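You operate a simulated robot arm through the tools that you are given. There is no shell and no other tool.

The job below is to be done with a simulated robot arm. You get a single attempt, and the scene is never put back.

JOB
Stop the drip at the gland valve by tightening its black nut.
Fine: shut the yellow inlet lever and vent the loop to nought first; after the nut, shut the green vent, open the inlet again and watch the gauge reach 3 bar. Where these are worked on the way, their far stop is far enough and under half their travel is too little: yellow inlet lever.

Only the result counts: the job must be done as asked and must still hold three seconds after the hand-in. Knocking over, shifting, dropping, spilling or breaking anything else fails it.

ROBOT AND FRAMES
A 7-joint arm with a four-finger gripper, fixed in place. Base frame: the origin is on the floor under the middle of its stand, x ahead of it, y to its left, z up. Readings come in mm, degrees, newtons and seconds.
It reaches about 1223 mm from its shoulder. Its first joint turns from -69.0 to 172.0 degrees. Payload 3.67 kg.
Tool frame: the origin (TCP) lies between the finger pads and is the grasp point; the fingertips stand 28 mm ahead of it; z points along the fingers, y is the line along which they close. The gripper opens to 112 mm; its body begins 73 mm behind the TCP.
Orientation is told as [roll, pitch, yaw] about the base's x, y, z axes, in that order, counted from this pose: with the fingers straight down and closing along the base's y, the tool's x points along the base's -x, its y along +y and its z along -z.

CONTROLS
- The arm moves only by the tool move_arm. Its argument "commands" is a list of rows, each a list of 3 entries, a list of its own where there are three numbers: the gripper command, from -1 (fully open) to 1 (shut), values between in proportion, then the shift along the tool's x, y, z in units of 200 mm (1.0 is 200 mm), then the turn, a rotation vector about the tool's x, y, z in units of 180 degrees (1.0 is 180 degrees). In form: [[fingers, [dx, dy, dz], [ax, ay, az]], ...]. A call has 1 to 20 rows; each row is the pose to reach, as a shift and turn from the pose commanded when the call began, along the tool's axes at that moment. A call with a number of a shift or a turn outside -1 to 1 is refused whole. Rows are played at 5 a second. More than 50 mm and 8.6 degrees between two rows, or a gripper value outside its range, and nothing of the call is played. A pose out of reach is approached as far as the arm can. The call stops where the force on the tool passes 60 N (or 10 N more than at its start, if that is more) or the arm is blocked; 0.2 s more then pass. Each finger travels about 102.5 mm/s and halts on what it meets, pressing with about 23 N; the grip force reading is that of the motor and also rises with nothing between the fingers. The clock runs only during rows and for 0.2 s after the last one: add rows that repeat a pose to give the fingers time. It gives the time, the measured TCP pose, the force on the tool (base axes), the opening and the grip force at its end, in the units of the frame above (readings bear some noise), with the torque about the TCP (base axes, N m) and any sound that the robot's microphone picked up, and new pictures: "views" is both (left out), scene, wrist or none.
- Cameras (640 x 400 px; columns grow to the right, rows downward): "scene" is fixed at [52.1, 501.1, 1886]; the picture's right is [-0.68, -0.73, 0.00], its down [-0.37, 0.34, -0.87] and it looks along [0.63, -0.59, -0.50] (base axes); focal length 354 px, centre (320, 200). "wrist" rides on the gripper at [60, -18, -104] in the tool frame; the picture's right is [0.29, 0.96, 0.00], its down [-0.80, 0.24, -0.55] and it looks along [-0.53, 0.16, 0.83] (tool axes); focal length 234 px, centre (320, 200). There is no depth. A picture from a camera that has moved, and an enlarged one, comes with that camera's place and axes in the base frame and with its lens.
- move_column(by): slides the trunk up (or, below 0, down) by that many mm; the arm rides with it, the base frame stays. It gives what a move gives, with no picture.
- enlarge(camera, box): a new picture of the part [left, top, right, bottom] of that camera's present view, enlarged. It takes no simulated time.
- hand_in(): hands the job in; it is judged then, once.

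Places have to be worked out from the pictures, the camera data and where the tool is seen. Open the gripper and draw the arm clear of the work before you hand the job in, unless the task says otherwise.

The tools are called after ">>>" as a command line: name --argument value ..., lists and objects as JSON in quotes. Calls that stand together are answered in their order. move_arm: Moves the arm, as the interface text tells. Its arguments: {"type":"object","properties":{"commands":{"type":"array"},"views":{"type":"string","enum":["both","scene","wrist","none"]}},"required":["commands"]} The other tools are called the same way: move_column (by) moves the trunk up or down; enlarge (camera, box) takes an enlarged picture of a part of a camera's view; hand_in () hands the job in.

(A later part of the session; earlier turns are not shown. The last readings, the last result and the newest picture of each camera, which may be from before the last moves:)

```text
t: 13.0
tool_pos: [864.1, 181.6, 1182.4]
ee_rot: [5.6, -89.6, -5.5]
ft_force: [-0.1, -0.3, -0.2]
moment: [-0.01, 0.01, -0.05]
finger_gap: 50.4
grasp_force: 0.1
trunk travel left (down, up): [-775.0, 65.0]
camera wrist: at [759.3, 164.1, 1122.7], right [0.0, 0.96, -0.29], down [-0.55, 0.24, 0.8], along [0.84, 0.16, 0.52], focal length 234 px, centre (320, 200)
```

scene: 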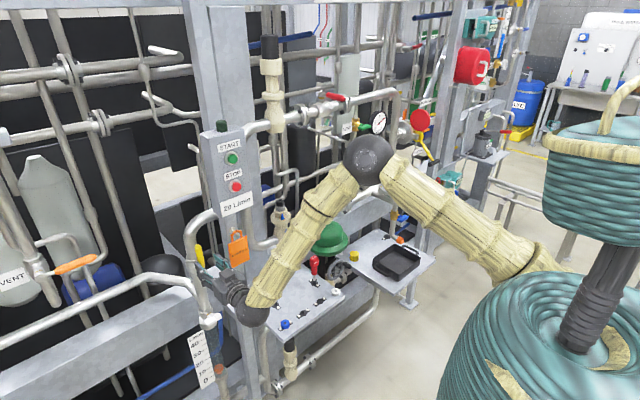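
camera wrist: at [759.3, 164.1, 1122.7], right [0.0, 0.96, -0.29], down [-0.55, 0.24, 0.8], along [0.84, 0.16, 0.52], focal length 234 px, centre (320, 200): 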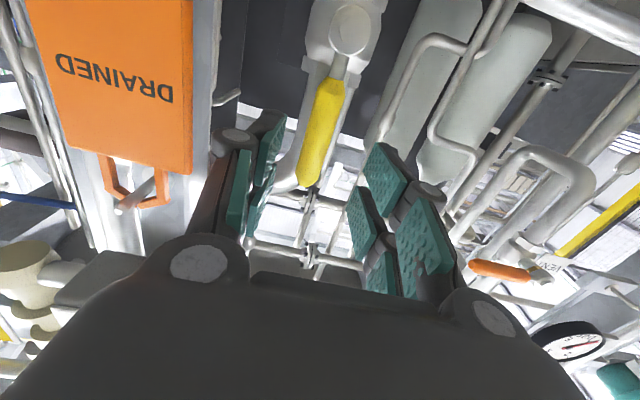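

Alignment looks right: the handle passes between the pads. I advance 72 mm so that the handle lies between the pads.

>>> move_arm --commands '[[0.1, [0, 0, 0.1], [0, 0, 0]], [0.1, [0, 0, 0.2], [0, 0, 0]], [0.1, [0, 0, 0.3], [0, 0, 0]], [0.1, [0, 0, 0.36], [0, 0, 0]], [0.1, [0, 0, 0.36], [0, 0, 0]]]' --views "both"

```text
t: 14.2
tool_pos: [937.7, 181.2, 1181.6]
ee_rot: [6.2, -89.6, -6.3]
ft_force: [-0.3, 1.3, -0.2]
moment: [0.01, -0.04, -0.03]
finger_gap: 50.4
grasp_force: 0.0
trunk travel left (down, up): [-775.0, 65.0]
camera wrist: at [833.0, 163.2, 1122.9], right [0.0, 0.96, -0.29], down [-0.55, 0.24, 0.8], along [0.84, 0.16, 0.52], focal length 234 px, centre (320, 200)
```

scene: 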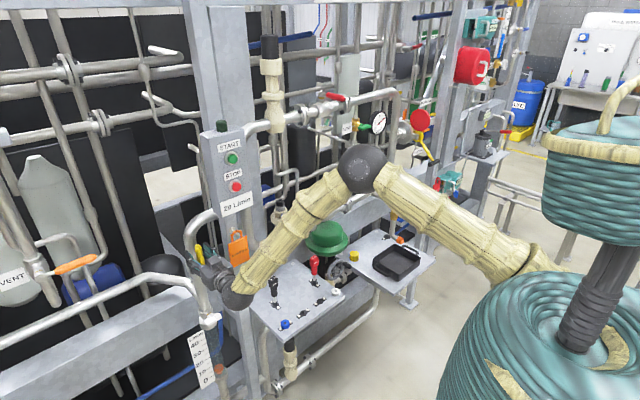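
wrist: 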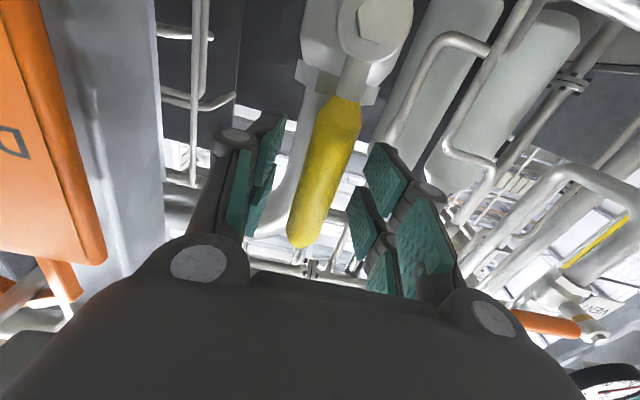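

The handle is centred between the pads. I close the fingers on it to learn its thickness.

>>> move_arm --commands '[[0.5, [0, 0, 0], [0, 0, 0]], [0.7, [0, 0, 0], [0, 0, 0]], [1, [0, 0, 0], [0, 0, 0]], [1, [0, 0, 0], [0, 0, 0]]]' --views "wrist"

```text
t: 15.2
tool_pos: [937.4, 179.1, 1181.9]
ee_rot: [8.2, -89.5, -8.3]
ft_force: [-0.7, -4.1, 0.2]
moment: [-0.33, -0.06, -0.06]
finger_gap: 19.7
grasp_force: 44.9
trunk travel left (down, up): [-775.0, 65.0]
camera wrist: at [833.1, 162.2, 1122.9], right [0.0, 0.96, -0.29], down [-0.55, 0.24, 0.8], along [0.84, 0.16, 0.52], focal length 234 px, centre (320, 200)
```

wrist: 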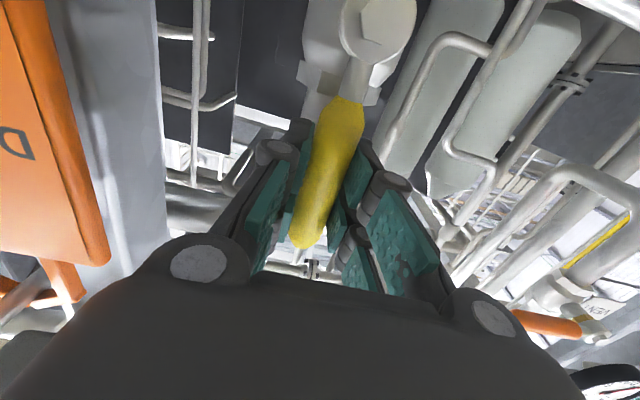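

The handle is held (19.7 mm thick). I test the turning direction: a small arc about the hub (y≈179.5, z≈1109) toward +y, away from the post.

>>> move_arm --commands '[[1, [0.0009, 0.0255, 0], [0, 0, -0.0222]], [1, [0.0036, 0.051, 0], [0, 0, -0.0444]], [1, [0.008, 0.076, 0], [0, 0, -0.0667]], [1, [0.008, 0.076, 0], [0, 0, -0.0667]]]' --views "wrist"

```text
t: 16.2
tool_pos: [938.3, 195.3, 1180.0]
ee_rot: [-87.9, -78.0, 87.8]
ft_force: [-6.3, -9.3, -2.3]
moment: [-0.55, -0.46, 0.15]
finger_gap: 19.7
grasp_force: 45.0
trunk travel left (down, up): [-775.0, 65.0]
camera wrist: at [833.1, 165.2, 1126.4], right [0.0, 0.88, -0.48], down [-0.55, 0.4, 0.73], along [0.84, 0.26, 0.48], focal length 234 px, centre (320, 200)
```

wrist: 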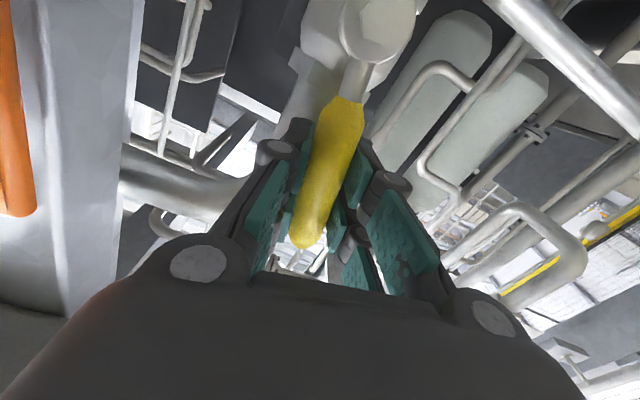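

It turns toward +y with light resistance. I continue the arc about the hub to the far stop, about 80° more.

>>> move_arm --commands '[[1, [0.0036, 0.0508, 0], [0, 0, -0.0444]], [1, [0.0141, 0.1006, 0], [0, 0, -0.0889]], [1, [0.0316, 0.1485, 0], [0, 0, -0.1333]], [1, [0.0555, 0.1934, 0], [0, 0, -0.1778]], [1, [0.0854, 0.2346, 0], [0, 0, -0.2222]], [1, [0.1208, 0.2712, 0], [0, 0, -0.2667]], [1, [0.1609, 0.3026, 0], [0, 0, -0.3111]], [1, [0.205, 0.3281, 0], [0, 0, -0.3556]], [1, [0.2522, 0.3471, 0], [0, 0, -0.4]], [1, [0.2891, 0.357, 0], [0, 0, -0.4333]], [1, [0.2891, 0.357, 0], [0, 0, -0.4333]]]' --views "both"

```text
t: 18.6
tool_pos: [938.0, 253.0, 1110.0]
ee_rot: [-89.8, 0.0, 89.9]
ft_force: [1.0, -13.2, 8.8]
moment: [-0.42, -0.05, -0.31]
finger_gap: 19.7
grasp_force: 44.7
trunk travel left (down, up): [-775.0, 65.0]
camera wrist: at [833.7, 192.9, 1128.1], right [-0.01, -0.29, -0.96], down [-0.55, 0.8, -0.24], along [0.83, 0.53, -0.16], focal length 234 px, centre (320, 200)
```

scene: 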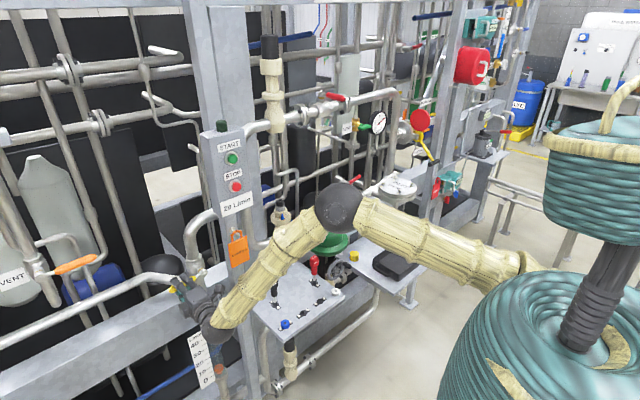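
wrist: 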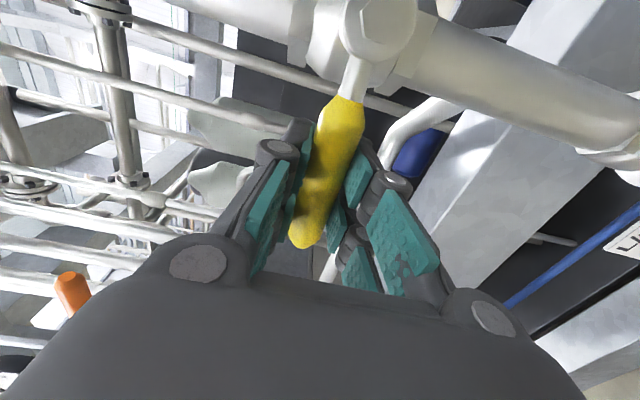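

The lever is now horizontal. I push a few degrees further to be sure it is on its far stop, watching the force.

>>> move_arm --commands '[[1, [0.0005, 0.019, 0], [0, 0, -0.0167]], [1, [0.002, 0.038, 0], [0, 0, -0.0333]], [1, [0.004, 0.057, 0], [0, 0, -0.05]], [1, [0.004, 0.057, 0], [0, 0, -0.05]]]' --views "wrist"

```text
t: 19.4
tool_pos: [937.6, 251.8, 1109.3]
ee_rot: [-90.7, 8.0, 89.6]
ft_force: [-21.5, -11.1, 19.1]
moment: [2.47, -0.01, -0.52]
finger_gap: 26.5
grasp_force: 45.5
trunk travel left (down, up): [-775.0, 65.0]
stopped in row 4: the force on the tool passed its limit at 65 N (the readings are from after the stop); the commanded pose is now the measured one
camera wrist: at [833.0, 195.6, 1134.3], right [0.01, -0.42, -0.91], down [-0.55, 0.76, -0.36], along [0.84, 0.5, -0.22], focal length 234 px, centre (320, 200)
```

wrist: 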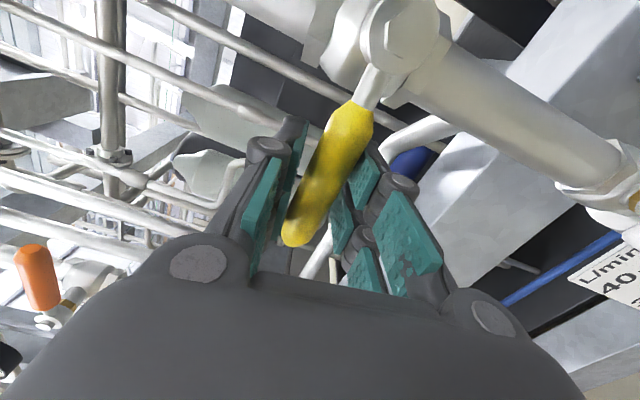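

The far stop is reached at horizontal (the tool twisted while the lever held). I unwind the 8°, open, and withdraw straight back along −x.

>>> move_arm --commands '[[1, [0, 0, 0], [0, 0, 0.0222]], [1, [0, 0, 0], [0, 0, 0.0444]], [0.5, [0, 0, 0], [0, 0, 0.0444]], [0.1, [0, 0, 0], [0, 0, 0.0444]], [0.1, [0, 0, 0], [0, 0, 0.0444]]]' --views "none"

>>> move_arm --commands '[[0.1, [0, 0, -0.1], [0, 0, 0]], [0.1, [0, 0, -0.3], [0, 0, 0]], [0.1, [0, 0, -0.5], [0, 0, 0]], [0.1, [0, 0, -0.7], [0, 0, 0]], [0.1, [0, 0, -0.9], [0, 0, 0]], [0.1, [0, 0, -1], [0, 0, 0]]]' --views "both"

```text
t: 20.6
tool_pos: [941.3, 253.5, 1104.1]
ee_rot: [-90.3, 0.3, 89.8]
ft_force: [-0.4, 0.0, 0.1]
moment: [-0.01, -0.03, -0.02]
finger_gap: 50.3
grasp_force: 0.0
trunk travel left (down, up): [-775.0, 65.0]
```

```text
t: 22.0
tool_pos: [743.0, 254.9, 1103.5]
ee_rot: [-90.4, 0.3, 89.8]
ft_force: [0.6, -0.1, -0.8]
moment: [0.0, 0.01, -0.01]
finger_gap: 50.3
grasp_force: 0.0
trunk travel left (down, up): [-775.0, 65.0]
camera wrist: at [637.7, 194.5, 1120.5], right [0.01, -0.29, -0.96], down [-0.55, 0.8, -0.25], along [0.84, 0.53, -0.16], focal length 234 px, centre (320, 200)
```

scene: 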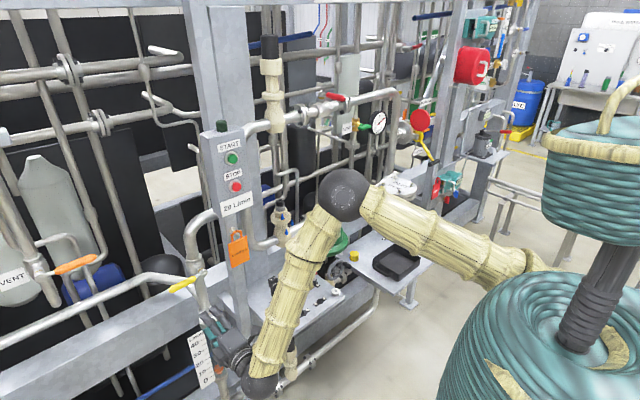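
wrist: 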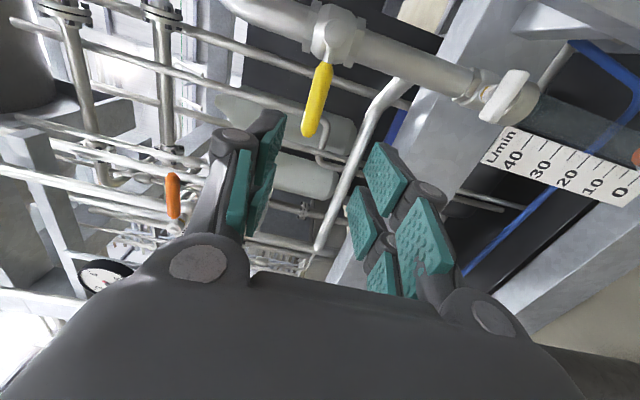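

The inlet lever is shut (horizontal). Next I carry the hand, whose closing line is now vertical, up and across to face the vent bar.

>>> move_arm --commands '[[0.1, [0.1, -0.18, -0.04], [0, 0, 0]], [0.1, [0.2, -0.36, -0.08], [0, 0, 0]], [0.1, [0.3, -0.54, -0.12], [0, 0, 0]], [0.1, [0.4, -0.72, -0.16], [0, 0, 0]], [0.1, [0.5, -0.9, -0.2], [0, 0, 0]]]' --views "none"

>>> move_arm --commands '[[0.1, [0.2, -0.135, 0], [0, 0, 0]], [0.1, [0.4, -0.27, 0], [0, 0, 0]], [0.1, [0.6, -0.405, 0], [0, 0, 0]], [0.1, [0.8, -0.54, 0], [0, 0, 0]], [0.1, [1, -0.675, 0], [0, 0, 0]]]' --views "scene"

>>> enlarge --camera "scene" --box '[340, 100, 400, 140]'

```text
t: 23.0
tool_pos: [692.8, 167.4, 1103.9]
ee_rot: [-78.8, -0.5, 88.0]
ft_force: [0.1, -0.3, 0.2]
moment: [0.01, -0.02, 0.0]
finger_gap: 50.4
grasp_force: 0.0
trunk travel left (down, up): [-775.0, 65.0]
stopped in row 4: the arm was blocked; the commanded pose is now the measured one
```

```text
t: 24.2
tool_pos: [708.9, -31.1, 1237.6]
ee_rot: [-78.8, -0.5, 88.5]
ft_force: [0.2, -0.8, -0.5]
moment: [0.0, 0.05, 0.07]
finger_gap: 50.5
grasp_force: 0.1
trunk travel left (down, up): [-775.0, 65.0]
```

scene: 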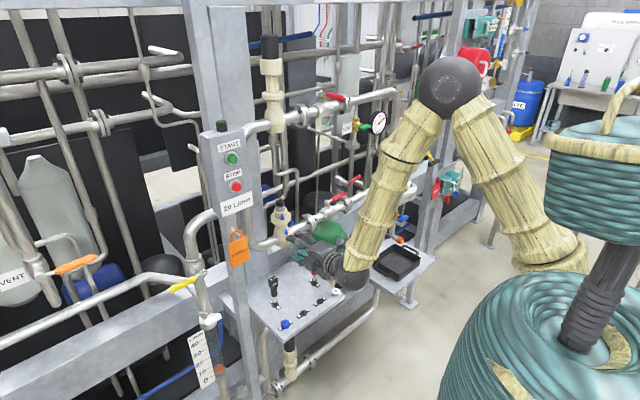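

```text
10.00 times, centred on (370, 120) of scene
camera zoom: at [52.1, 501.1, 1886.0], right [-0.68, -0.73, 0.0], down [-0.37, 0.34, -0.87], along [0.63, -0.59, -0.5], focal length 3542 px, centre (-180, 1000)
```

zoom: 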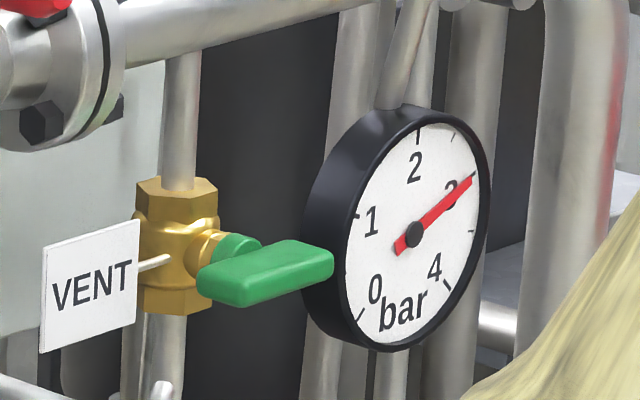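

The first leg stopped as "blocked" with no tool force, leaving the roll about 11° off; I check that nothing on the plate was touched before going on.

>>> enlarge --camera "scene" --box '[200, 220, 360, 360]'

>>> enlarge --camera "wrist" --box '[0, 0, 640, 400]'

```text
2.86 times, centred on (280, 290) of scene
camera zoom: at [52.1, 501.1, 1886.0], right [-0.68, -0.73, 0.0], down [-0.37, 0.34, -0.87], along [0.63, -0.59, -0.5], focal length 1012 px, centre (434, -57)
```

zoom: 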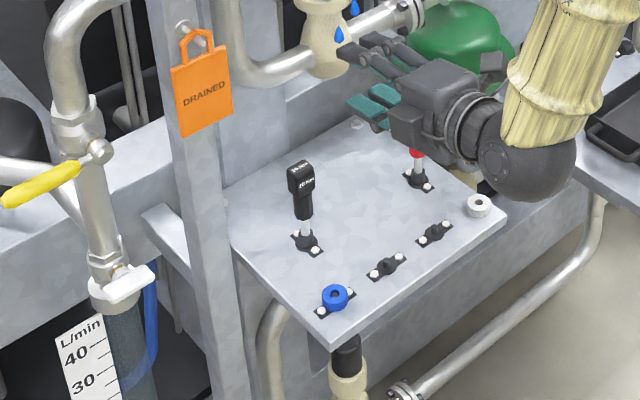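

```text
1.00 times, centred on (320, 200) of wrist (not enlarged: the box is as wide or as high as the picture)
camera zoom: at [609.0, -88.3, 1273.7], right [-0.19, -0.28, -0.94], down [-0.57, 0.81, -0.12], along [0.8, 0.51, -0.31], focal length 234 px, centre (320, 200)
```

zoom: 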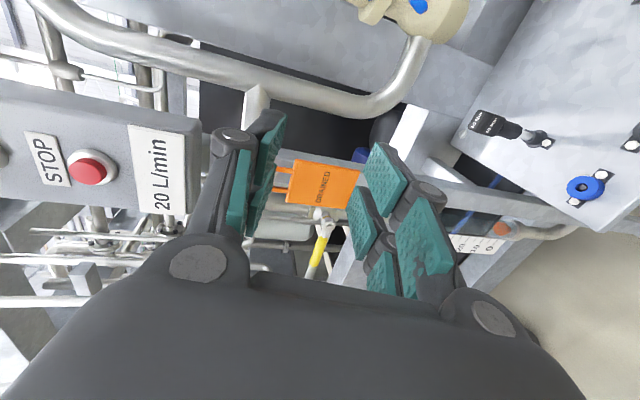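

All objects are undisturbed; likely a wrist limit. I continue to the right and up, and level the tool again (about 11°).

>>> move_arm --commands '[[0.1, [0.158, -0.148, -0.025], [0.0104, 0, 0]], [0.1, [0.317, -0.296, -0.05], [0.0207, 0, 0]], [0.1, [0.475, -0.444, -0.075], [0.0311, 0, 0]], [0.1, [0.633, -0.592, -0.1], [0.0415, 0, 0]], [0.1, [0.79, -0.74, -0.125], [0.0518, 0, 0]], [0.1, [0.95, -0.888, -0.15], [0.0622, 0, 0]]]' --views "none"

```text
t: 25.6
tool_pos: [700.0, -171.0, 1364.1]
ee_rot: [-85.9, -0.9, 88.5]
ft_force: [-0.7, -1.0, 0.7]
moment: [0.02, -0.01, 0.08]
finger_gap: 50.4
grasp_force: 0.0
out of reach, approached as far as the arm can: row 4, 5, 6
trunk travel left (down, up): [-775.0, 65.0]
```

Partly out of reach near the body; moving further right increases the radius, so I go right at this height, then rise.

>>> move_arm --commands '[[0.1, [0.2, 0, 0.025], [0.004, 0, 0]], [0.1, [0.4, 0, 0.05], [0.009, 0, 0]], [0.1, [0.6, 0, 0.075], [0.013, 0, 0]], [0.1, [0.8, 0, 0.1], [0.018, 0, 0]], [0.1, [0.997, -0.007, 0.125], [0.0228, 0, 0]]]' --views "none"

```text
t: 26.8
tool_pos: [682.2, -313.1, 1363.4]
ee_rot: [-82.0, 3.0, 83.3]
ft_force: [-2.0, -3.5, -0.6]
moment: [0.08, -0.12, 0.33]
finger_gap: 50.1
grasp_force: 0.1
out of reach, approached as far as the arm can: row 1, 2, 3, 4, 5
trunk travel left (down, up): [-775.0, 65.0]
```

Still limited; I look at the arm's posture before choosing the way on.

>>> move_arm --commands '[[0.1, [0, 0, 0.1], [0, 0, 0]], [0.1, [0, 0, 0.2], [0, 0, 0]], [0.1, [0, 0, 0.3], [0, 0, 0]]]' --views "both"

```text
t: 27.6
tool_pos: [741.9, -343.8, 1370.3]
ee_rot: [-83.2, 1.6, 82.6]
ft_force: [-0.9, 0.3, -8.2]
moment: [-0.06, -0.65, -0.04]
finger_gap: 49.8
grasp_force: 0.0
trunk travel left (down, up): [-775.0, 65.0]
camera wrist: at [633.9, -390.3, 1400.3], right [-0.15, -0.3, -0.94], down [-0.47, 0.86, -0.19], along [0.87, 0.41, -0.27], focal length 234 px, centre (320, 200)
```

scene: 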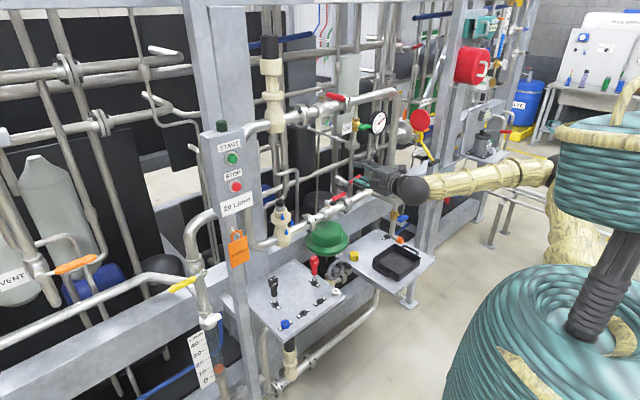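
wrist: 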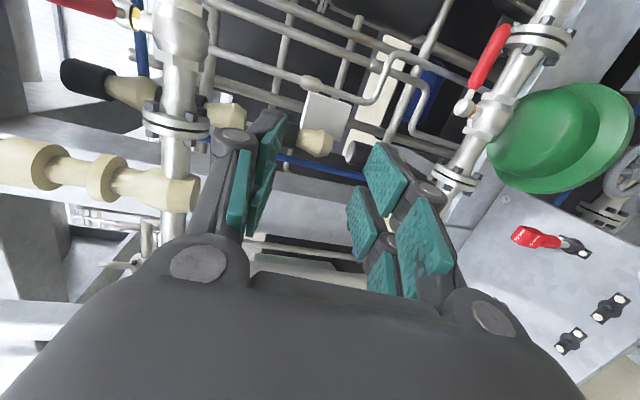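

The arm has swung to a flatter posture with the forearm level, which suits the vent. I correct the orientation to point along +x and move halfway to the vent.

>>> move_arm --commands '[[0.1, [0.12, -0.026, 0.042], [0.0074, -0.0083, 0.0018]], [0.1, [0.24, -0.052, 0.084], [0.0149, -0.0167, 0.0035]], [0.1, [0.36, -0.078, 0.126], [0.0223, -0.025, 0.0053]], [0.1, [0.48, -0.104, 0.168], [0.0298, -0.0334, 0.007]], [0.1, [0.6, -0.13, 0.21], [0.0372, -0.0417, 0.0088]], [0.1, [0.6, -0.13, 0.21], [0.0372, -0.0417, 0.0088]]]' --views "scene"

```text
t: 29.0
tool_pos: [777.1, -460.5, 1377.4]
ee_rot: [-88.3, -0.1, 90.2]
ft_force: [0.2, 0.7, 0.9]
moment: [-0.02, 0.06, -0.01]
finger_gap: 50.5
grasp_force: 0.1
trunk travel left (down, up): [-775.0, 65.0]
```

scene: 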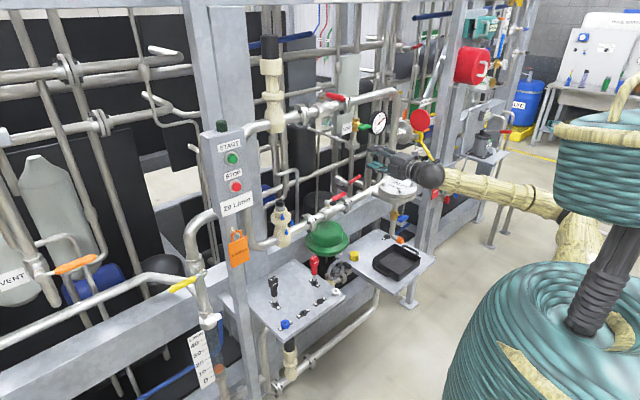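

Orientation is good. I move on to stand in front of the vent bar at about (820,−592,1418).

>>> move_arm --commands '[[0.1, [0.164, -0.051, 0.054], [0.0024, 0, 0]], [0.1, [0.329, -0.102, 0.108], [0.0047, 0, 0]], [0.1, [0.493, -0.154, 0.161], [0.007, 0, 0]], [0.1, [0.6575, -0.205, 0.215], [0.0094, 0, 0]], [0.1, [0.6575, -0.205, 0.215], [0.0094, 0, 0]]]' --views "both"

```text
t: 30.2
tool_pos: [820.4, -594.8, 1415.5]
ee_rot: [-90.2, -0.4, 90.1]
ft_force: [-0.5, -0.4, 0.0]
moment: [-0.02, 0.05, 0.01]
finger_gap: 50.3
grasp_force: 0.0
trunk travel left (down, up): [-775.0, 65.0]
camera wrist: at [716.3, -655.1, 1432.1], right [0.0, -0.28, -0.96], down [-0.56, 0.8, -0.24], along [0.83, 0.53, -0.15], focal length 234 px, centre (320, 200)
```

scene: 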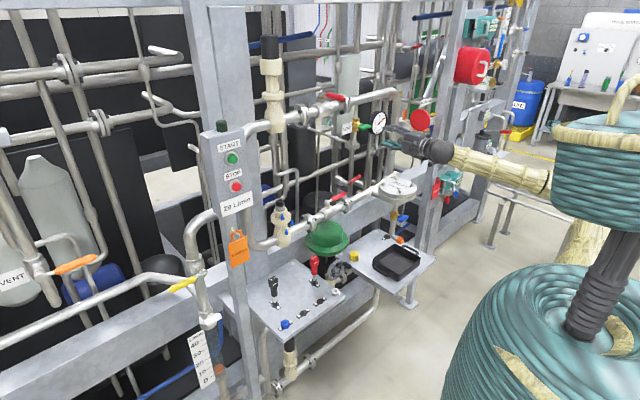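
wrist: 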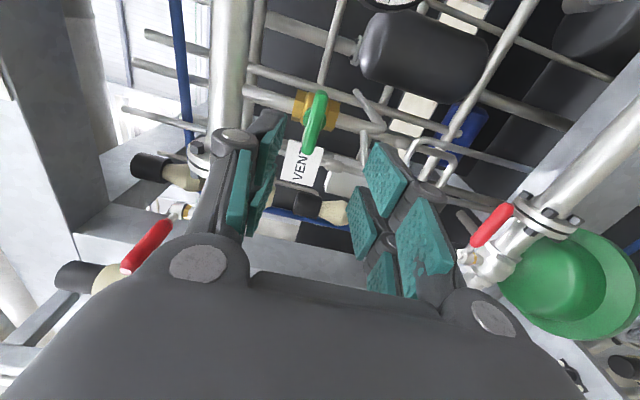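

The green bar lies between the pads' lines of sight. I zoom in for its centre and hub.

>>> enlarge --camera "wrist" --box '[260, 70, 380, 190]'

>>> enlarge --camera "scene" --box '[345, 90, 465, 190]'

```text
3.33 times, centred on (320, 130) of wrist
camera zoom: at [716.3, -655.1, 1432.1], right [0.0, -0.28, -0.96], down [-0.56, 0.8, -0.24], along [0.83, 0.53, -0.15], focal length 781 px, centre (320, 433)
```

zoom: 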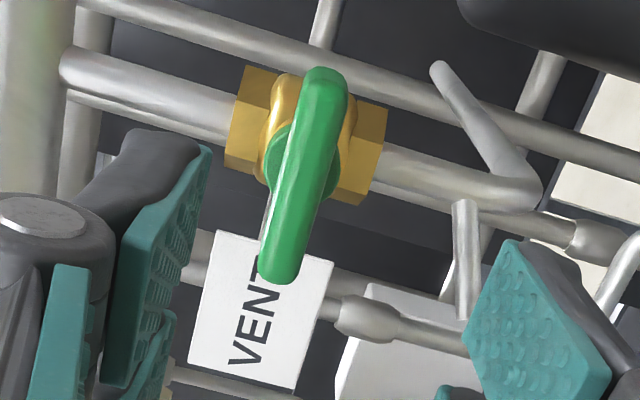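

```text
4.00 times, centred on (405, 140) of scene
camera zoom: at [52.1, 501.1, 1886.0], right [-0.68, -0.73, 0.0], down [-0.37, 0.34, -0.87], along [0.63, -0.59, -0.5], focal length 1417 px, centre (-20, 440)
```

zoom: 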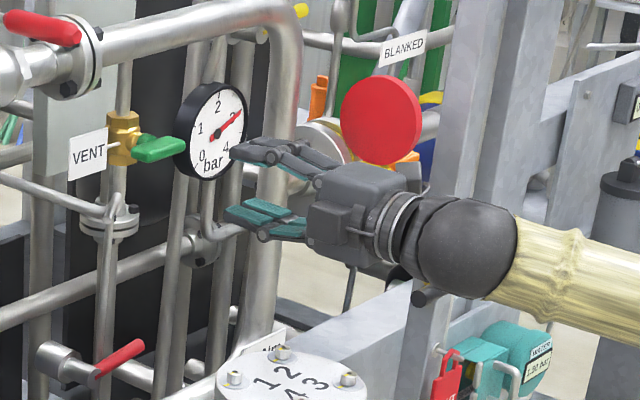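

The bar is a T-handle centred near (954,−592,1420). I line up and advance to x≈905 for a check.

>>> move_arm --commands '[[0.1, [-0.014, -0.0225, 0.1], [0, 0, 0]], [0.1, [-0.014, -0.0225, 0.2], [0, 0, 0]], [0.1, [-0.014, -0.0225, 0.3], [0, 0, 0]], [0.1, [-0.014, -0.0225, 0.42], [0, 0, 0]], [0.1, [-0.014, -0.0225, 0.42], [0, 0, 0]]]' --views "both"

>>> enlarge --camera "scene" --box '[345, 90, 445, 170]'

```text
t: 31.4
tool_pos: [903.9, -573.0, 1426.9]
ee_rot: [-90.2, 0.4, 90.2]
ft_force: [-0.7, 1.0, 1.3]
moment: [0.0, 0.05, -0.03]
finger_gap: 50.3
grasp_force: 0.0
trunk travel left (down, up): [-775.0, 65.0]
camera wrist: at [799.4, -632.6, 1444.8], right [0.0, -0.29, -0.96], down [-0.56, 0.79, -0.25], along [0.83, 0.53, -0.16], focal length 234 px, centre (320, 200)
```

scene: 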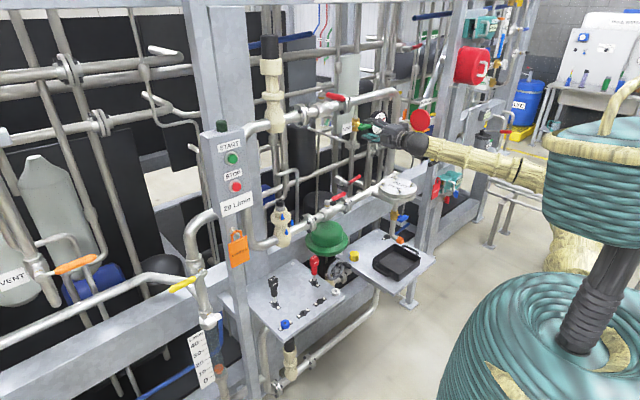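
wrist: 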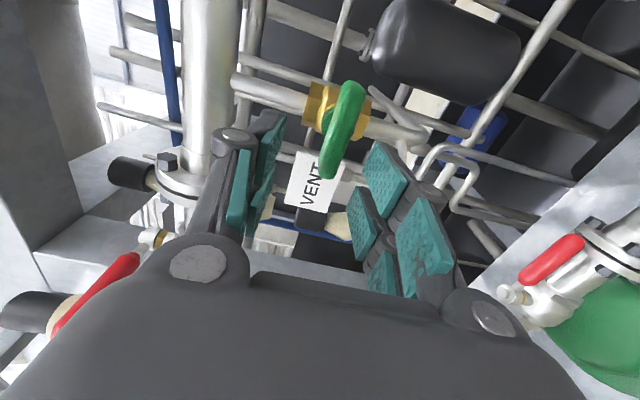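

```text
5.00 times, centred on (395, 130) of scene
camera zoom: at [52.1, 501.1, 1886.0], right [-0.68, -0.73, 0.0], down [-0.37, 0.34, -0.87], along [0.63, -0.59, -0.5], focal length 1771 px, centre (-55, 550)
```

zoom: 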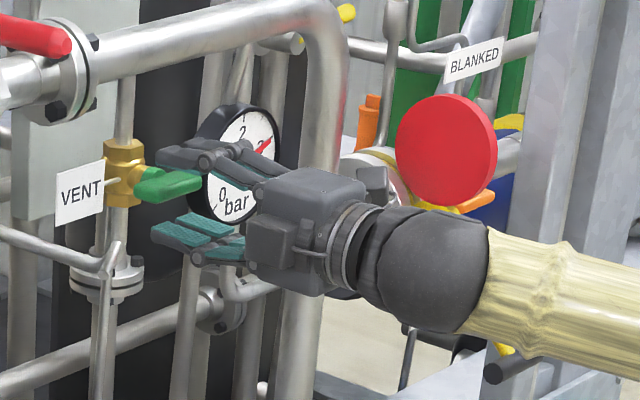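

The measured y (−573) is off from what I commanded; I hold still for a moment to see whether it settles.

>>> move_arm --commands '[[0.1, [0, 0, 0], [0, 0, 0]], [0.1, [0, 0, 0], [0, 0, 0]], [0.1, [0, 0, 0], [0, 0, 0]]]' --views "none"

```text
t: 32.2
tool_pos: [904.4, -580.2, 1423.1]
ee_rot: [-90.2, 0.2, 90.1]
ft_force: [0.2, -0.8, -0.4]
moment: [-0.04, -0.01, -0.02]
finger_gap: 50.5
grasp_force: 0.1
trunk travel left (down, up): [-775.0, 65.0]
```

It is settling slowly toward the commanded pose; I wait a bit longer.

>>> move_arm --commands '[[0.1, [0, 0, 0], [0, 0, 0]], [0.1, [0, 0, 0], [0, 0, 0]], [0.1, [0, 0, 0], [0, 0, 0]], [0.1, [0, 0, 0], [0, 0, 0]], [0.1, [0, 0, 0], [0, 0, 0]], [0.1, [0, 0, 0], [0, 0, 0]]]' --views "none"

```text
t: 33.6
tool_pos: [904.2, -579.6, 1421.5]
ee_rot: [-90.0, 0.1, 90.3]
ft_force: [1.1, 0.2, 0.0]
moment: [0.01, -0.02, 0.01]
finger_gap: 50.5
grasp_force: 0.0
trunk travel left (down, up): [-775.0, 65.0]
```

Settled at (904,−580,1421.5). I shift to y=−592 and advance to x≈941 so the bar lies between the pad tips.

>>> move_arm --commands '[[0.1, [0.062, 0.005, 0.0], [0, 0, 0]], [0.1, [0.062, 0.005, 0.0], [0, 0, 0]], [0.1, [0.062, 0.005, 0.08], [0, 0, 0]], [0.1, [0.062, 0.005, 0.16], [0, 0, 0]], [0.1, [0.062, 0.005, 0.185], [0, 0, 0]], [0.1, [0.062, 0.005, 0.185], [0, 0, 0]], [0.1, [0.062, 0.005, 0.185], [0, 0, 0]], [0.1, [0.062, 0.005, 0.185], [0, 0, 0]]]' --views "both"

>>> enlarge --camera "scene" --box '[345, 90, 425, 160]'

```text
t: 35.4
tool_pos: [941.3, -593.0, 1420.6]
ee_rot: [-90.0, 0.0, 90.2]
ft_force: [0.3, -0.3, -0.3]
moment: [-0.01, -0.02, 0.0]
finger_gap: 50.3
grasp_force: 0.0
trunk travel left (down, up): [-775.0, 65.0]
camera wrist: at [837.5, -653.1, 1438.4], right [0.0, -0.29, -0.96], down [-0.56, 0.8, -0.24], along [0.83, 0.53, -0.16], focal length 234 px, centre (320, 200)
```

scene: 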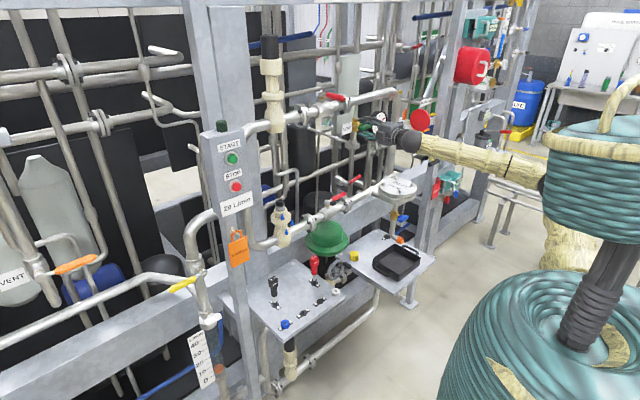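
wrist: 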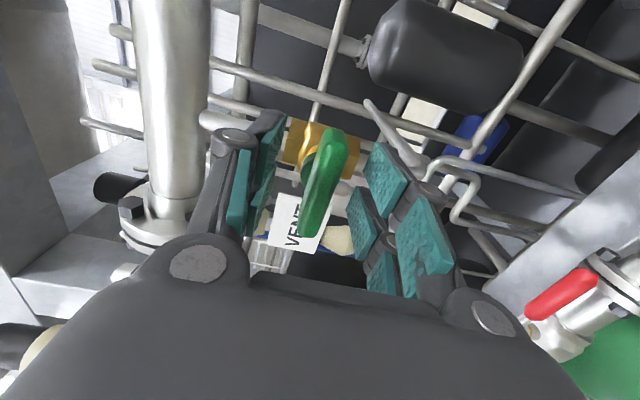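

```text
5.71 times, centred on (385, 125) of scene
camera zoom: at [52.1, 501.1, 1886.0], right [-0.68, -0.73, 0.0], down [-0.37, 0.34, -0.87], along [0.63, -0.59, -0.5], focal length 2024 px, centre (-51, 629)
```

zoom: 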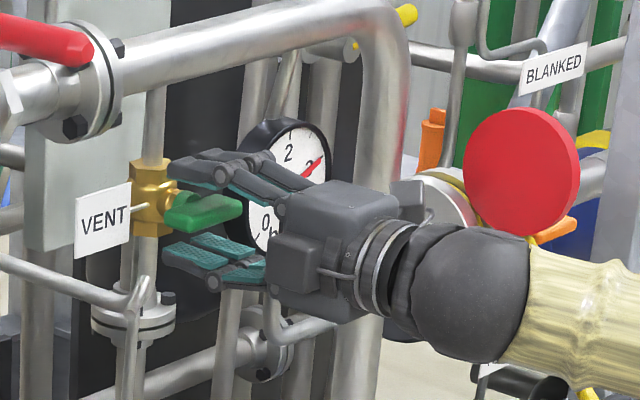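

The bar is between the pad tips. I close on it.

>>> move_arm --commands '[[0.5, [0, 0, 0], [0, 0, 0]], [0.8, [0, 0, 0], [0, 0, 0]], [1, [0, 0, 0], [0, 0, 0]], [1, [0, 0, 0], [0, 0, 0]], [1, [0, 0, 0], [0, 0, 0]]]' --views "wrist"

```text
t: 36.6
tool_pos: [941.6, -589.2, 1419.6]
ee_rot: [-89.9, 0.1, 90.3]
ft_force: [-8.3, 7.6, -15.7]
moment: [-0.01, 0.35, 0.93]
finger_gap: 12.7
grasp_force: 45.2
trunk travel left (down, up): [-775.0, 65.0]
camera wrist: at [838.0, -650.4, 1437.8], right [0.0, -0.29, -0.96], down [-0.56, 0.79, -0.24], along [0.83, 0.53, -0.16], focal length 234 px, centre (320, 200)
```

wrist: 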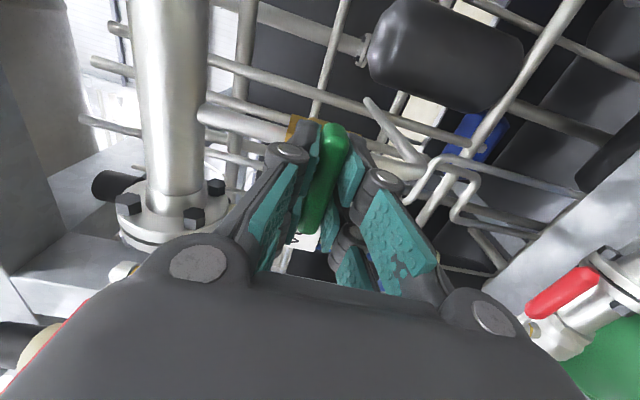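

Gripped at 12.7 mm with some side load (−16 N in z). I ease the pose by 2 mm to centre on the handle and read the force.

>>> move_arm --commands '[[1, [-0.008, 0.01, 0], [0, 0, 0]], [1, [-0.008, 0.01, 0], [0, 0, 0]]]' --views "none"

```text
t: 37.2
tool_pos: [942.0, -589.6, 1419.7]
ee_rot: [-90.1, 0.2, 90.2]
ft_force: [-1.4, 2.6, -7.3]
moment: [-0.02, 0.14, 1.21]
finger_gap: 12.7
grasp_force: 44.2
trunk travel left (down, up): [-775.0, 65.0]
```

Better. I ease 1.5 mm more and then try turning the bar +12° about the tool axis to find the opening direction.

>>> move_arm --commands '[[1, [0, 0.0075, 0], [0, 0, 0]], [1, [0, 0.0075, 0], [0, 0, 0.0222]], [1, [0, 0.0075, 0], [0, 0, 0.0444]], [1, [0, 0.0075, 0], [0, 0, 0.0667]], [1, [0, 0.0075, 0], [0, 0, 0.0667]]]' --views "wrist"

```text
t: 38.4
tool_pos: [941.9, -589.2, 1420.2]
ee_rot: [-90.1, -11.8, 90.2]
ft_force: [2.5, 0.5, 3.8]
moment: [-2.59, -0.13, -0.16]
finger_gap: 22.5
grasp_force: 44.8
trunk travel left (down, up): [-775.0, 65.0]
camera wrist: at [837.3, -652.1, 1424.5], right [0.0, -0.08, -1.0], down [-0.56, 0.83, -0.07], along [0.83, 0.55, -0.04], focal length 234 px, centre (320, 200)
```

wrist: 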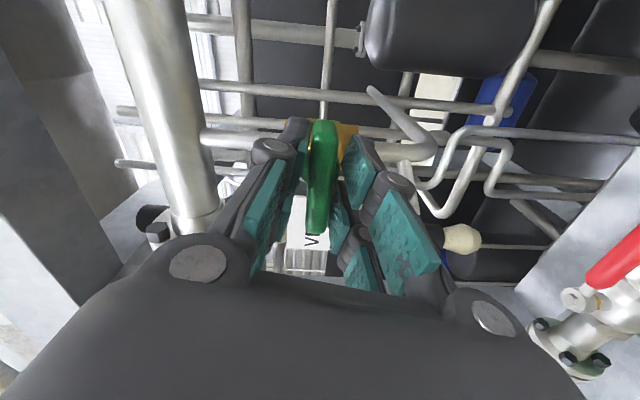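

The bar did not follow (pads wedged open to 22 mm, moment −2.6 Nm): that is its closed stop. I turn back and try the other direction.

>>> move_arm --commands '[[1, [0, 0, 0], [0, 0, -0.0333]], [1, [0, 0, 0], [0, 0, -0.0667]], [1, [0, 0, 0], [0, 0, -0.1]], [1, [0, 0, 0], [0, 0, -0.1333]], [1, [0, 0, 0], [0, 0, -0.1333]]]' --views "wrist"

```text
t: 39.6
tool_pos: [941.9, -589.5, 1419.9]
ee_rot: [-90.1, 12.1, 90.2]
ft_force: [9.2, -5.7, 12.0]
moment: [-0.01, -0.23, 0.22]
finger_gap: 12.5
grasp_force: 44.9
trunk travel left (down, up): [-775.0, 65.0]
camera wrist: at [837.7, -645.1, 1449.4], right [0.0, -0.48, -0.88], down [-0.55, 0.73, -0.4], along [0.83, 0.49, -0.27], focal length 234 px, centre (320, 200)
```

wrist: 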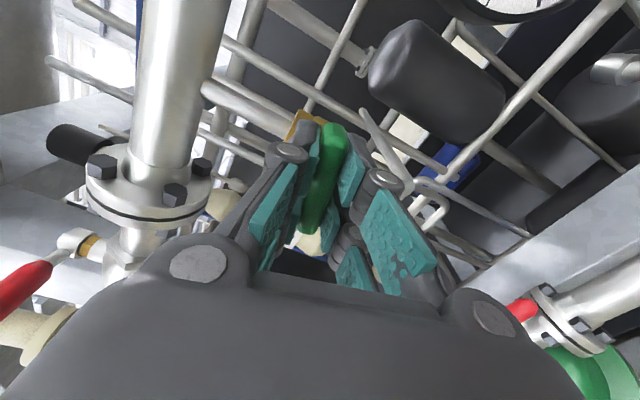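

It turns this way (gap 12.5 mm, no counter-moment). I continue in the same direction to a full quarter turn.

>>> move_arm --commands '[[1, [0, 0, 0], [0, 0, -0.0444]], [1, [0, 0, 0], [0, 0, -0.0889]], [1, [0, 0, 0], [0, 0, -0.1333]], [1, [0, 0, 0], [0, 0, -0.1778]], [1, [0, 0, 0], [0, 0, -0.2222]], [1, [0, 0, 0], [0, 0, -0.2667]], [1, [0, 0, 0], [0, 0, -0.3111]], [1, [0, 0, 0], [0, 0, -0.3556]], [1, [0, 0, 0], [0, 0, -0.4]], [1, [0, 0, 0], [0, 0, -0.4333]], [1, [0, 0, 0], [0, 0, -0.4333]]]' --views "both"

>>> enlarge --camera "scene" --box '[345, 90, 425, 160]'

```text
t: 42.0
tool_pos: [941.1, -590.4, 1420.0]
ee_rot: [145.5, 89.8, -34.4]
ft_force: [18.2, -11.0, 24.6]
moment: [0.48, -0.42, -0.25]
finger_gap: 12.6
grasp_force: 44.7
trunk travel left (down, up): [-775.0, 65.0]
camera wrist: at [837.3, -572.3, 1478.9], right [0.0, -0.96, 0.29], down [-0.55, -0.24, -0.8], along [0.83, -0.16, -0.53], focal length 234 px, centre (320, 200)
```

scene: 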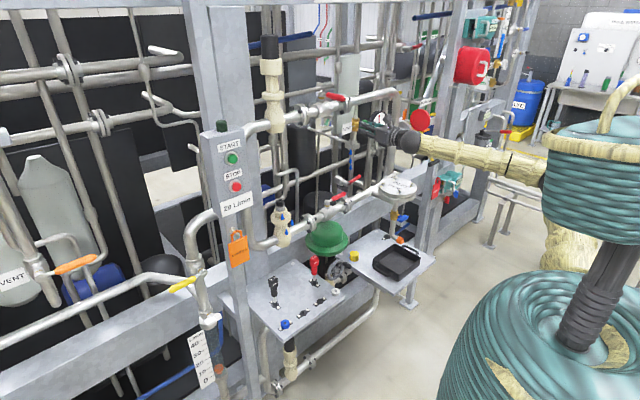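
wrist: 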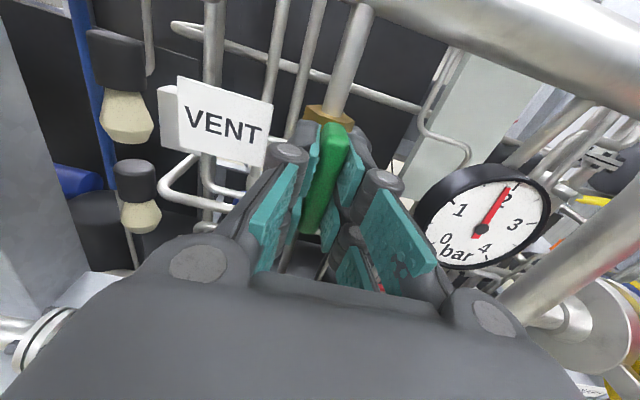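

```text
5.71 times, centred on (385, 125) of scene
camera zoom: at [52.1, 501.1, 1886.0], right [-0.68, -0.73, 0.0], down [-0.37, 0.34, -0.87], along [0.63, -0.59, -0.5], focal length 2024 px, centre (-51, 629)
```

zoom: 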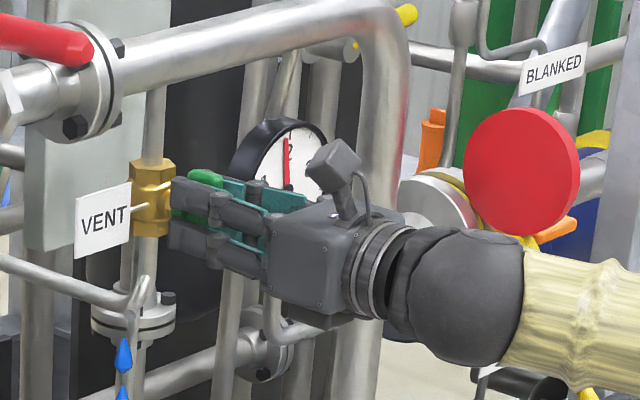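

The vent is open: drops leave its outlet and the gauge is falling (about 2 bar). I open the fingers and withdraw straight back while the pressure drops.

>>> move_arm --commands '[[0.5, [0, 0, 0], [0, 0, 0]], [0.1, [0, 0, 0], [0, 0, 0]], [0.1, [0, 0, 0], [0, 0, 0]], [0.1, [0, 0, -0.15], [0, 0, 0]], [0.1, [0, 0, -0.3], [0, 0, 0]], [0.1, [0, 0, -0.45], [0, 0, 0]], [0.1, [0, 0, -0.6], [0, 0, 0]], [0.1, [0, 0, -0.6], [0, 0, 0]]]' --views "both"

>>> enlarge --camera "wrist" --box '[240, 60, 560, 260]'

```text
t: 43.8
tool_pos: [823.5, -591.0, 1418.6]
ee_rot: [124.8, 90.0, -55.0]
ft_force: [0.2, 0.5, 0.2]
moment: [-0.02, -0.01, -0.01]
finger_gap: 50.4
grasp_force: 0.0
trunk travel left (down, up): [-775.0, 65.0]
camera wrist: at [718.6, -572.9, 1477.5], right [0.0, -0.96, 0.29], down [-0.55, -0.24, -0.8], along [0.83, -0.16, -0.53], focal length 234 px, centre (320, 200)
```

scene: 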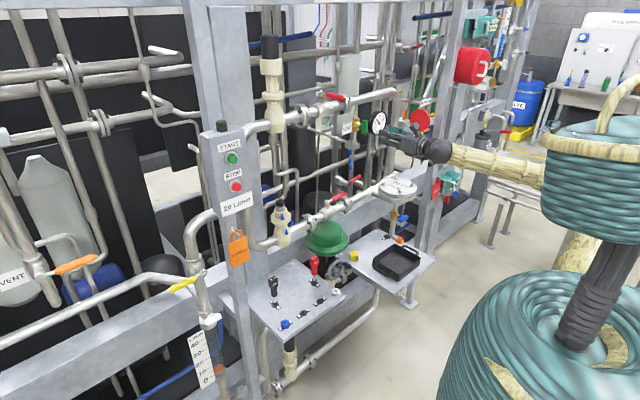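
wrist: 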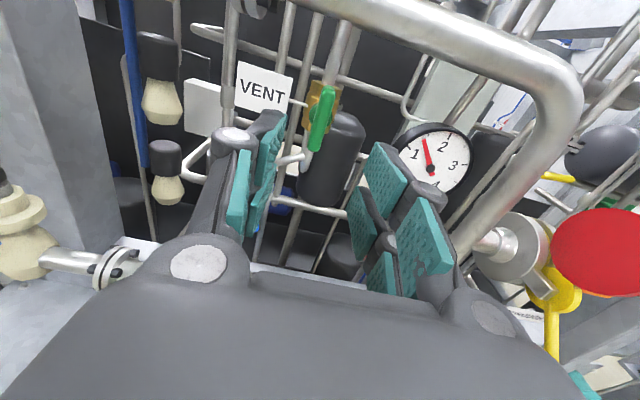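

```text
2.00 times, centred on (400, 160) of wrist
camera zoom: at [718.6, -572.9, 1477.5], right [0.0, -0.96, 0.29], down [-0.55, -0.24, -0.8], along [0.83, -0.16, -0.53], focal length 468 px, centre (160, 280)
```

zoom: 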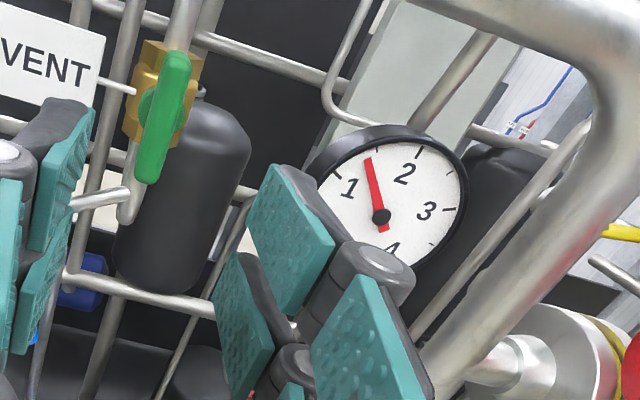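

The green bar is vertical and the gauge is near 1.4 bar and falling. While it vents I roll the hand back about its axis (2 × 90°) so that the camera sits on the robot side for the nut.

>>> move_arm --commands '[[-0.2, [0, 0, -0.03], [0, 0, 0.0455]], [-0.2, [0, 0, -0.06], [0, 0, 0.0909]], [-0.2, [0, 0, -0.09], [0, 0, 0.1364]], [-0.2, [0, 0, -0.12], [0, 0, 0.1818]], [-0.2, [0, 0, -0.15], [0, 0, 0.2273]], [-0.2, [0, 0, -0.15], [0, 0, 0.2727]], [-0.2, [0, 0, -0.15], [0, 0, 0.3182]], [-0.2, [0, 0, -0.15], [0, 0, 0.3636]], [-0.2, [0, 0, -0.15], [0, 0, 0.4091]], [-0.2, [0, 0, -0.15], [0, 0, 0.4545]], [-0.2, [0, 0, -0.15], [0, 0, 0.5]]]' --views "none"

>>> move_arm --commands '[[-0.2, [0, 0, 0], [0, 0, 0.0455]], [-0.2, [0, 0, 0], [0, 0, 0.0909]], [-0.2, [0, 0, 0], [0, 0, 0.1364]], [-0.2, [0, 0, 0], [0, 0, 0.1818]], [-0.2, [0, 0, 0], [0, 0, 0.2273]], [-0.2, [0, 0, 0], [0, 0, 0.2727]], [-0.2, [0, 0, 0], [0, 0, 0.3182]], [-0.2, [0, 0, 0], [0, 0, 0.3636]], [-0.2, [0, 0, 0], [0, 0, 0.4091]], [-0.2, [0, 0, 0], [0, 0, 0.4545]], [-0.2, [0, 0, 0], [0, 0, 0.5]]]' --views "both"

>>> enlarge --camera "scene" --box '[345, 90, 425, 160]'

```text
t: 46.2
tool_pos: [793.2, -590.1, 1418.5]
ee_rot: [-90.2, 0.0, 90.3]
ft_force: [0.1, -0.8, -0.3]
moment: [0.0, 0.02, -0.01]
finger_gap: 67.0
grasp_force: 0.1
trunk travel left (down, up): [-775.0, 65.0]
```

```text
t: 48.6
tool_pos: [792.0, -591.3, 1418.6]
ee_rot: [159.6, -89.9, -159.3]
ft_force: [0.3, -0.2, 0.7]
moment: [0.0, -0.01, -0.03]
finger_gap: 67.2
grasp_force: 0.0
trunk travel left (down, up): [-775.0, 65.0]
camera wrist: at [687.7, -609.5, 1358.3], right [0.0, 0.96, -0.29], down [-0.56, 0.24, 0.8], along [0.83, 0.16, 0.53], focal length 234 px, centre (320, 200)
```

scene: 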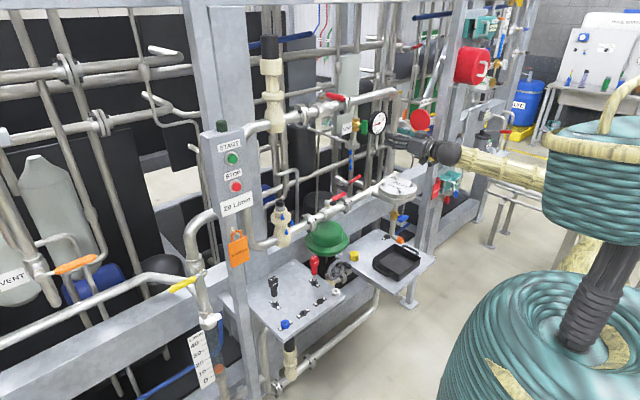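
wrist: 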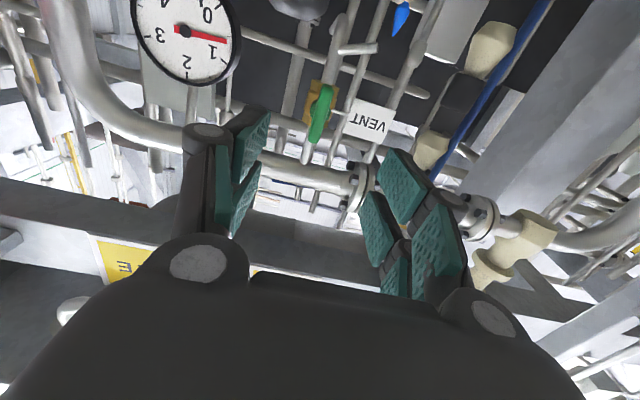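

```text
5.71 times, centred on (385, 125) of scene
camera zoom: at [52.1, 501.1, 1886.0], right [-0.68, -0.73, 0.0], down [-0.37, 0.34, -0.87], along [0.63, -0.59, -0.5], focal length 2024 px, centre (-51, 629)
```

zoom: 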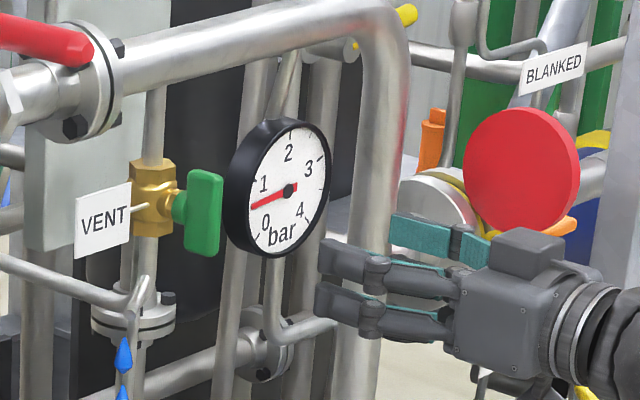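

The gauge is at about 0.7 bar and still falling. I move toward the gland nut, pitching the hand down to about 25° off vertical on the way.

>>> move_arm --commands '[[-0.2, [0, 0.19, -0.02], [0, 0.0366, 0]], [-0.2, [0, 0.38, -0.04], [0, 0.0732, 0]], [-0.2, [0, 0.57, -0.06], [0, 0.1098, 0]], [-0.2, [0, 0.76, -0.08], [0, 0.1464, 0]], [-0.2, [0, 0.95, -0.1], [0, 0.183, 0]], [-0.2, [0, 0.95, -0.1], [0, 0.183, 0]]]' --views "none"

>>> move_arm --commands '[[-0.2, [0.051, 0.2, 0.069], [0, 0.0356, 0]], [-0.2, [0.102, 0.4, 0.138], [0, 0.0712, 0]], [-0.2, [0.152, 0.6, 0.206], [0, 0.1068, 0]], [-0.2, [0.203, 0.8, 0.275], [0, 0.1424, 0]], [-0.2, [0.254, 1, 0.344], [0, 0.178, 0]], [-0.2, [0.254, 1, 0.344], [0, 0.178, 0]], [-0.2, [0.254, 1, 0.344], [0, 0.178, 0]]]' --views "both"

```text
t: 50.0
tool_pos: [770.1, -405.0, 1414.7]
ee_rot: [0.2, -57.0, -0.1]
ft_force: [1.2, -0.4, 0.9]
moment: [0.02, -0.02, 0.02]
finger_gap: 67.2
grasp_force: 0.0
trunk travel left (down, up): [-775.0, 65.0]
```

```text
t: 51.6
tool_pos: [800.9, -199.2, 1338.0]
ee_rot: [-0.2, -25.1, 0.1]
ft_force: [0.7, -0.5, -0.2]
moment: [0.02, -0.02, 0.01]
finger_gap: 67.6
grasp_force: 0.0
trunk travel left (down, up): [-775.0, 65.0]
camera wrist: at [701.8, -217.9, 1406.3], right [-0.26, 0.96, -0.12], down [0.49, 0.24, 0.84], along [0.83, 0.16, -0.53], focal length 234 px, centre (320, 200)
```

scene: 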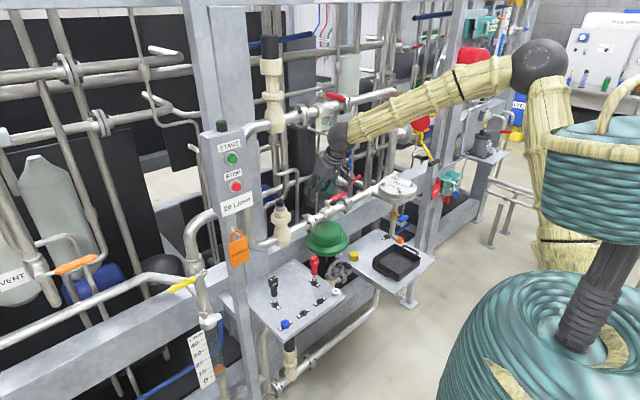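
wrist: 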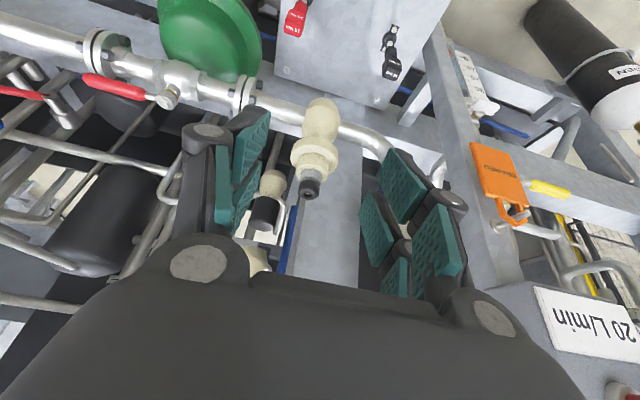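

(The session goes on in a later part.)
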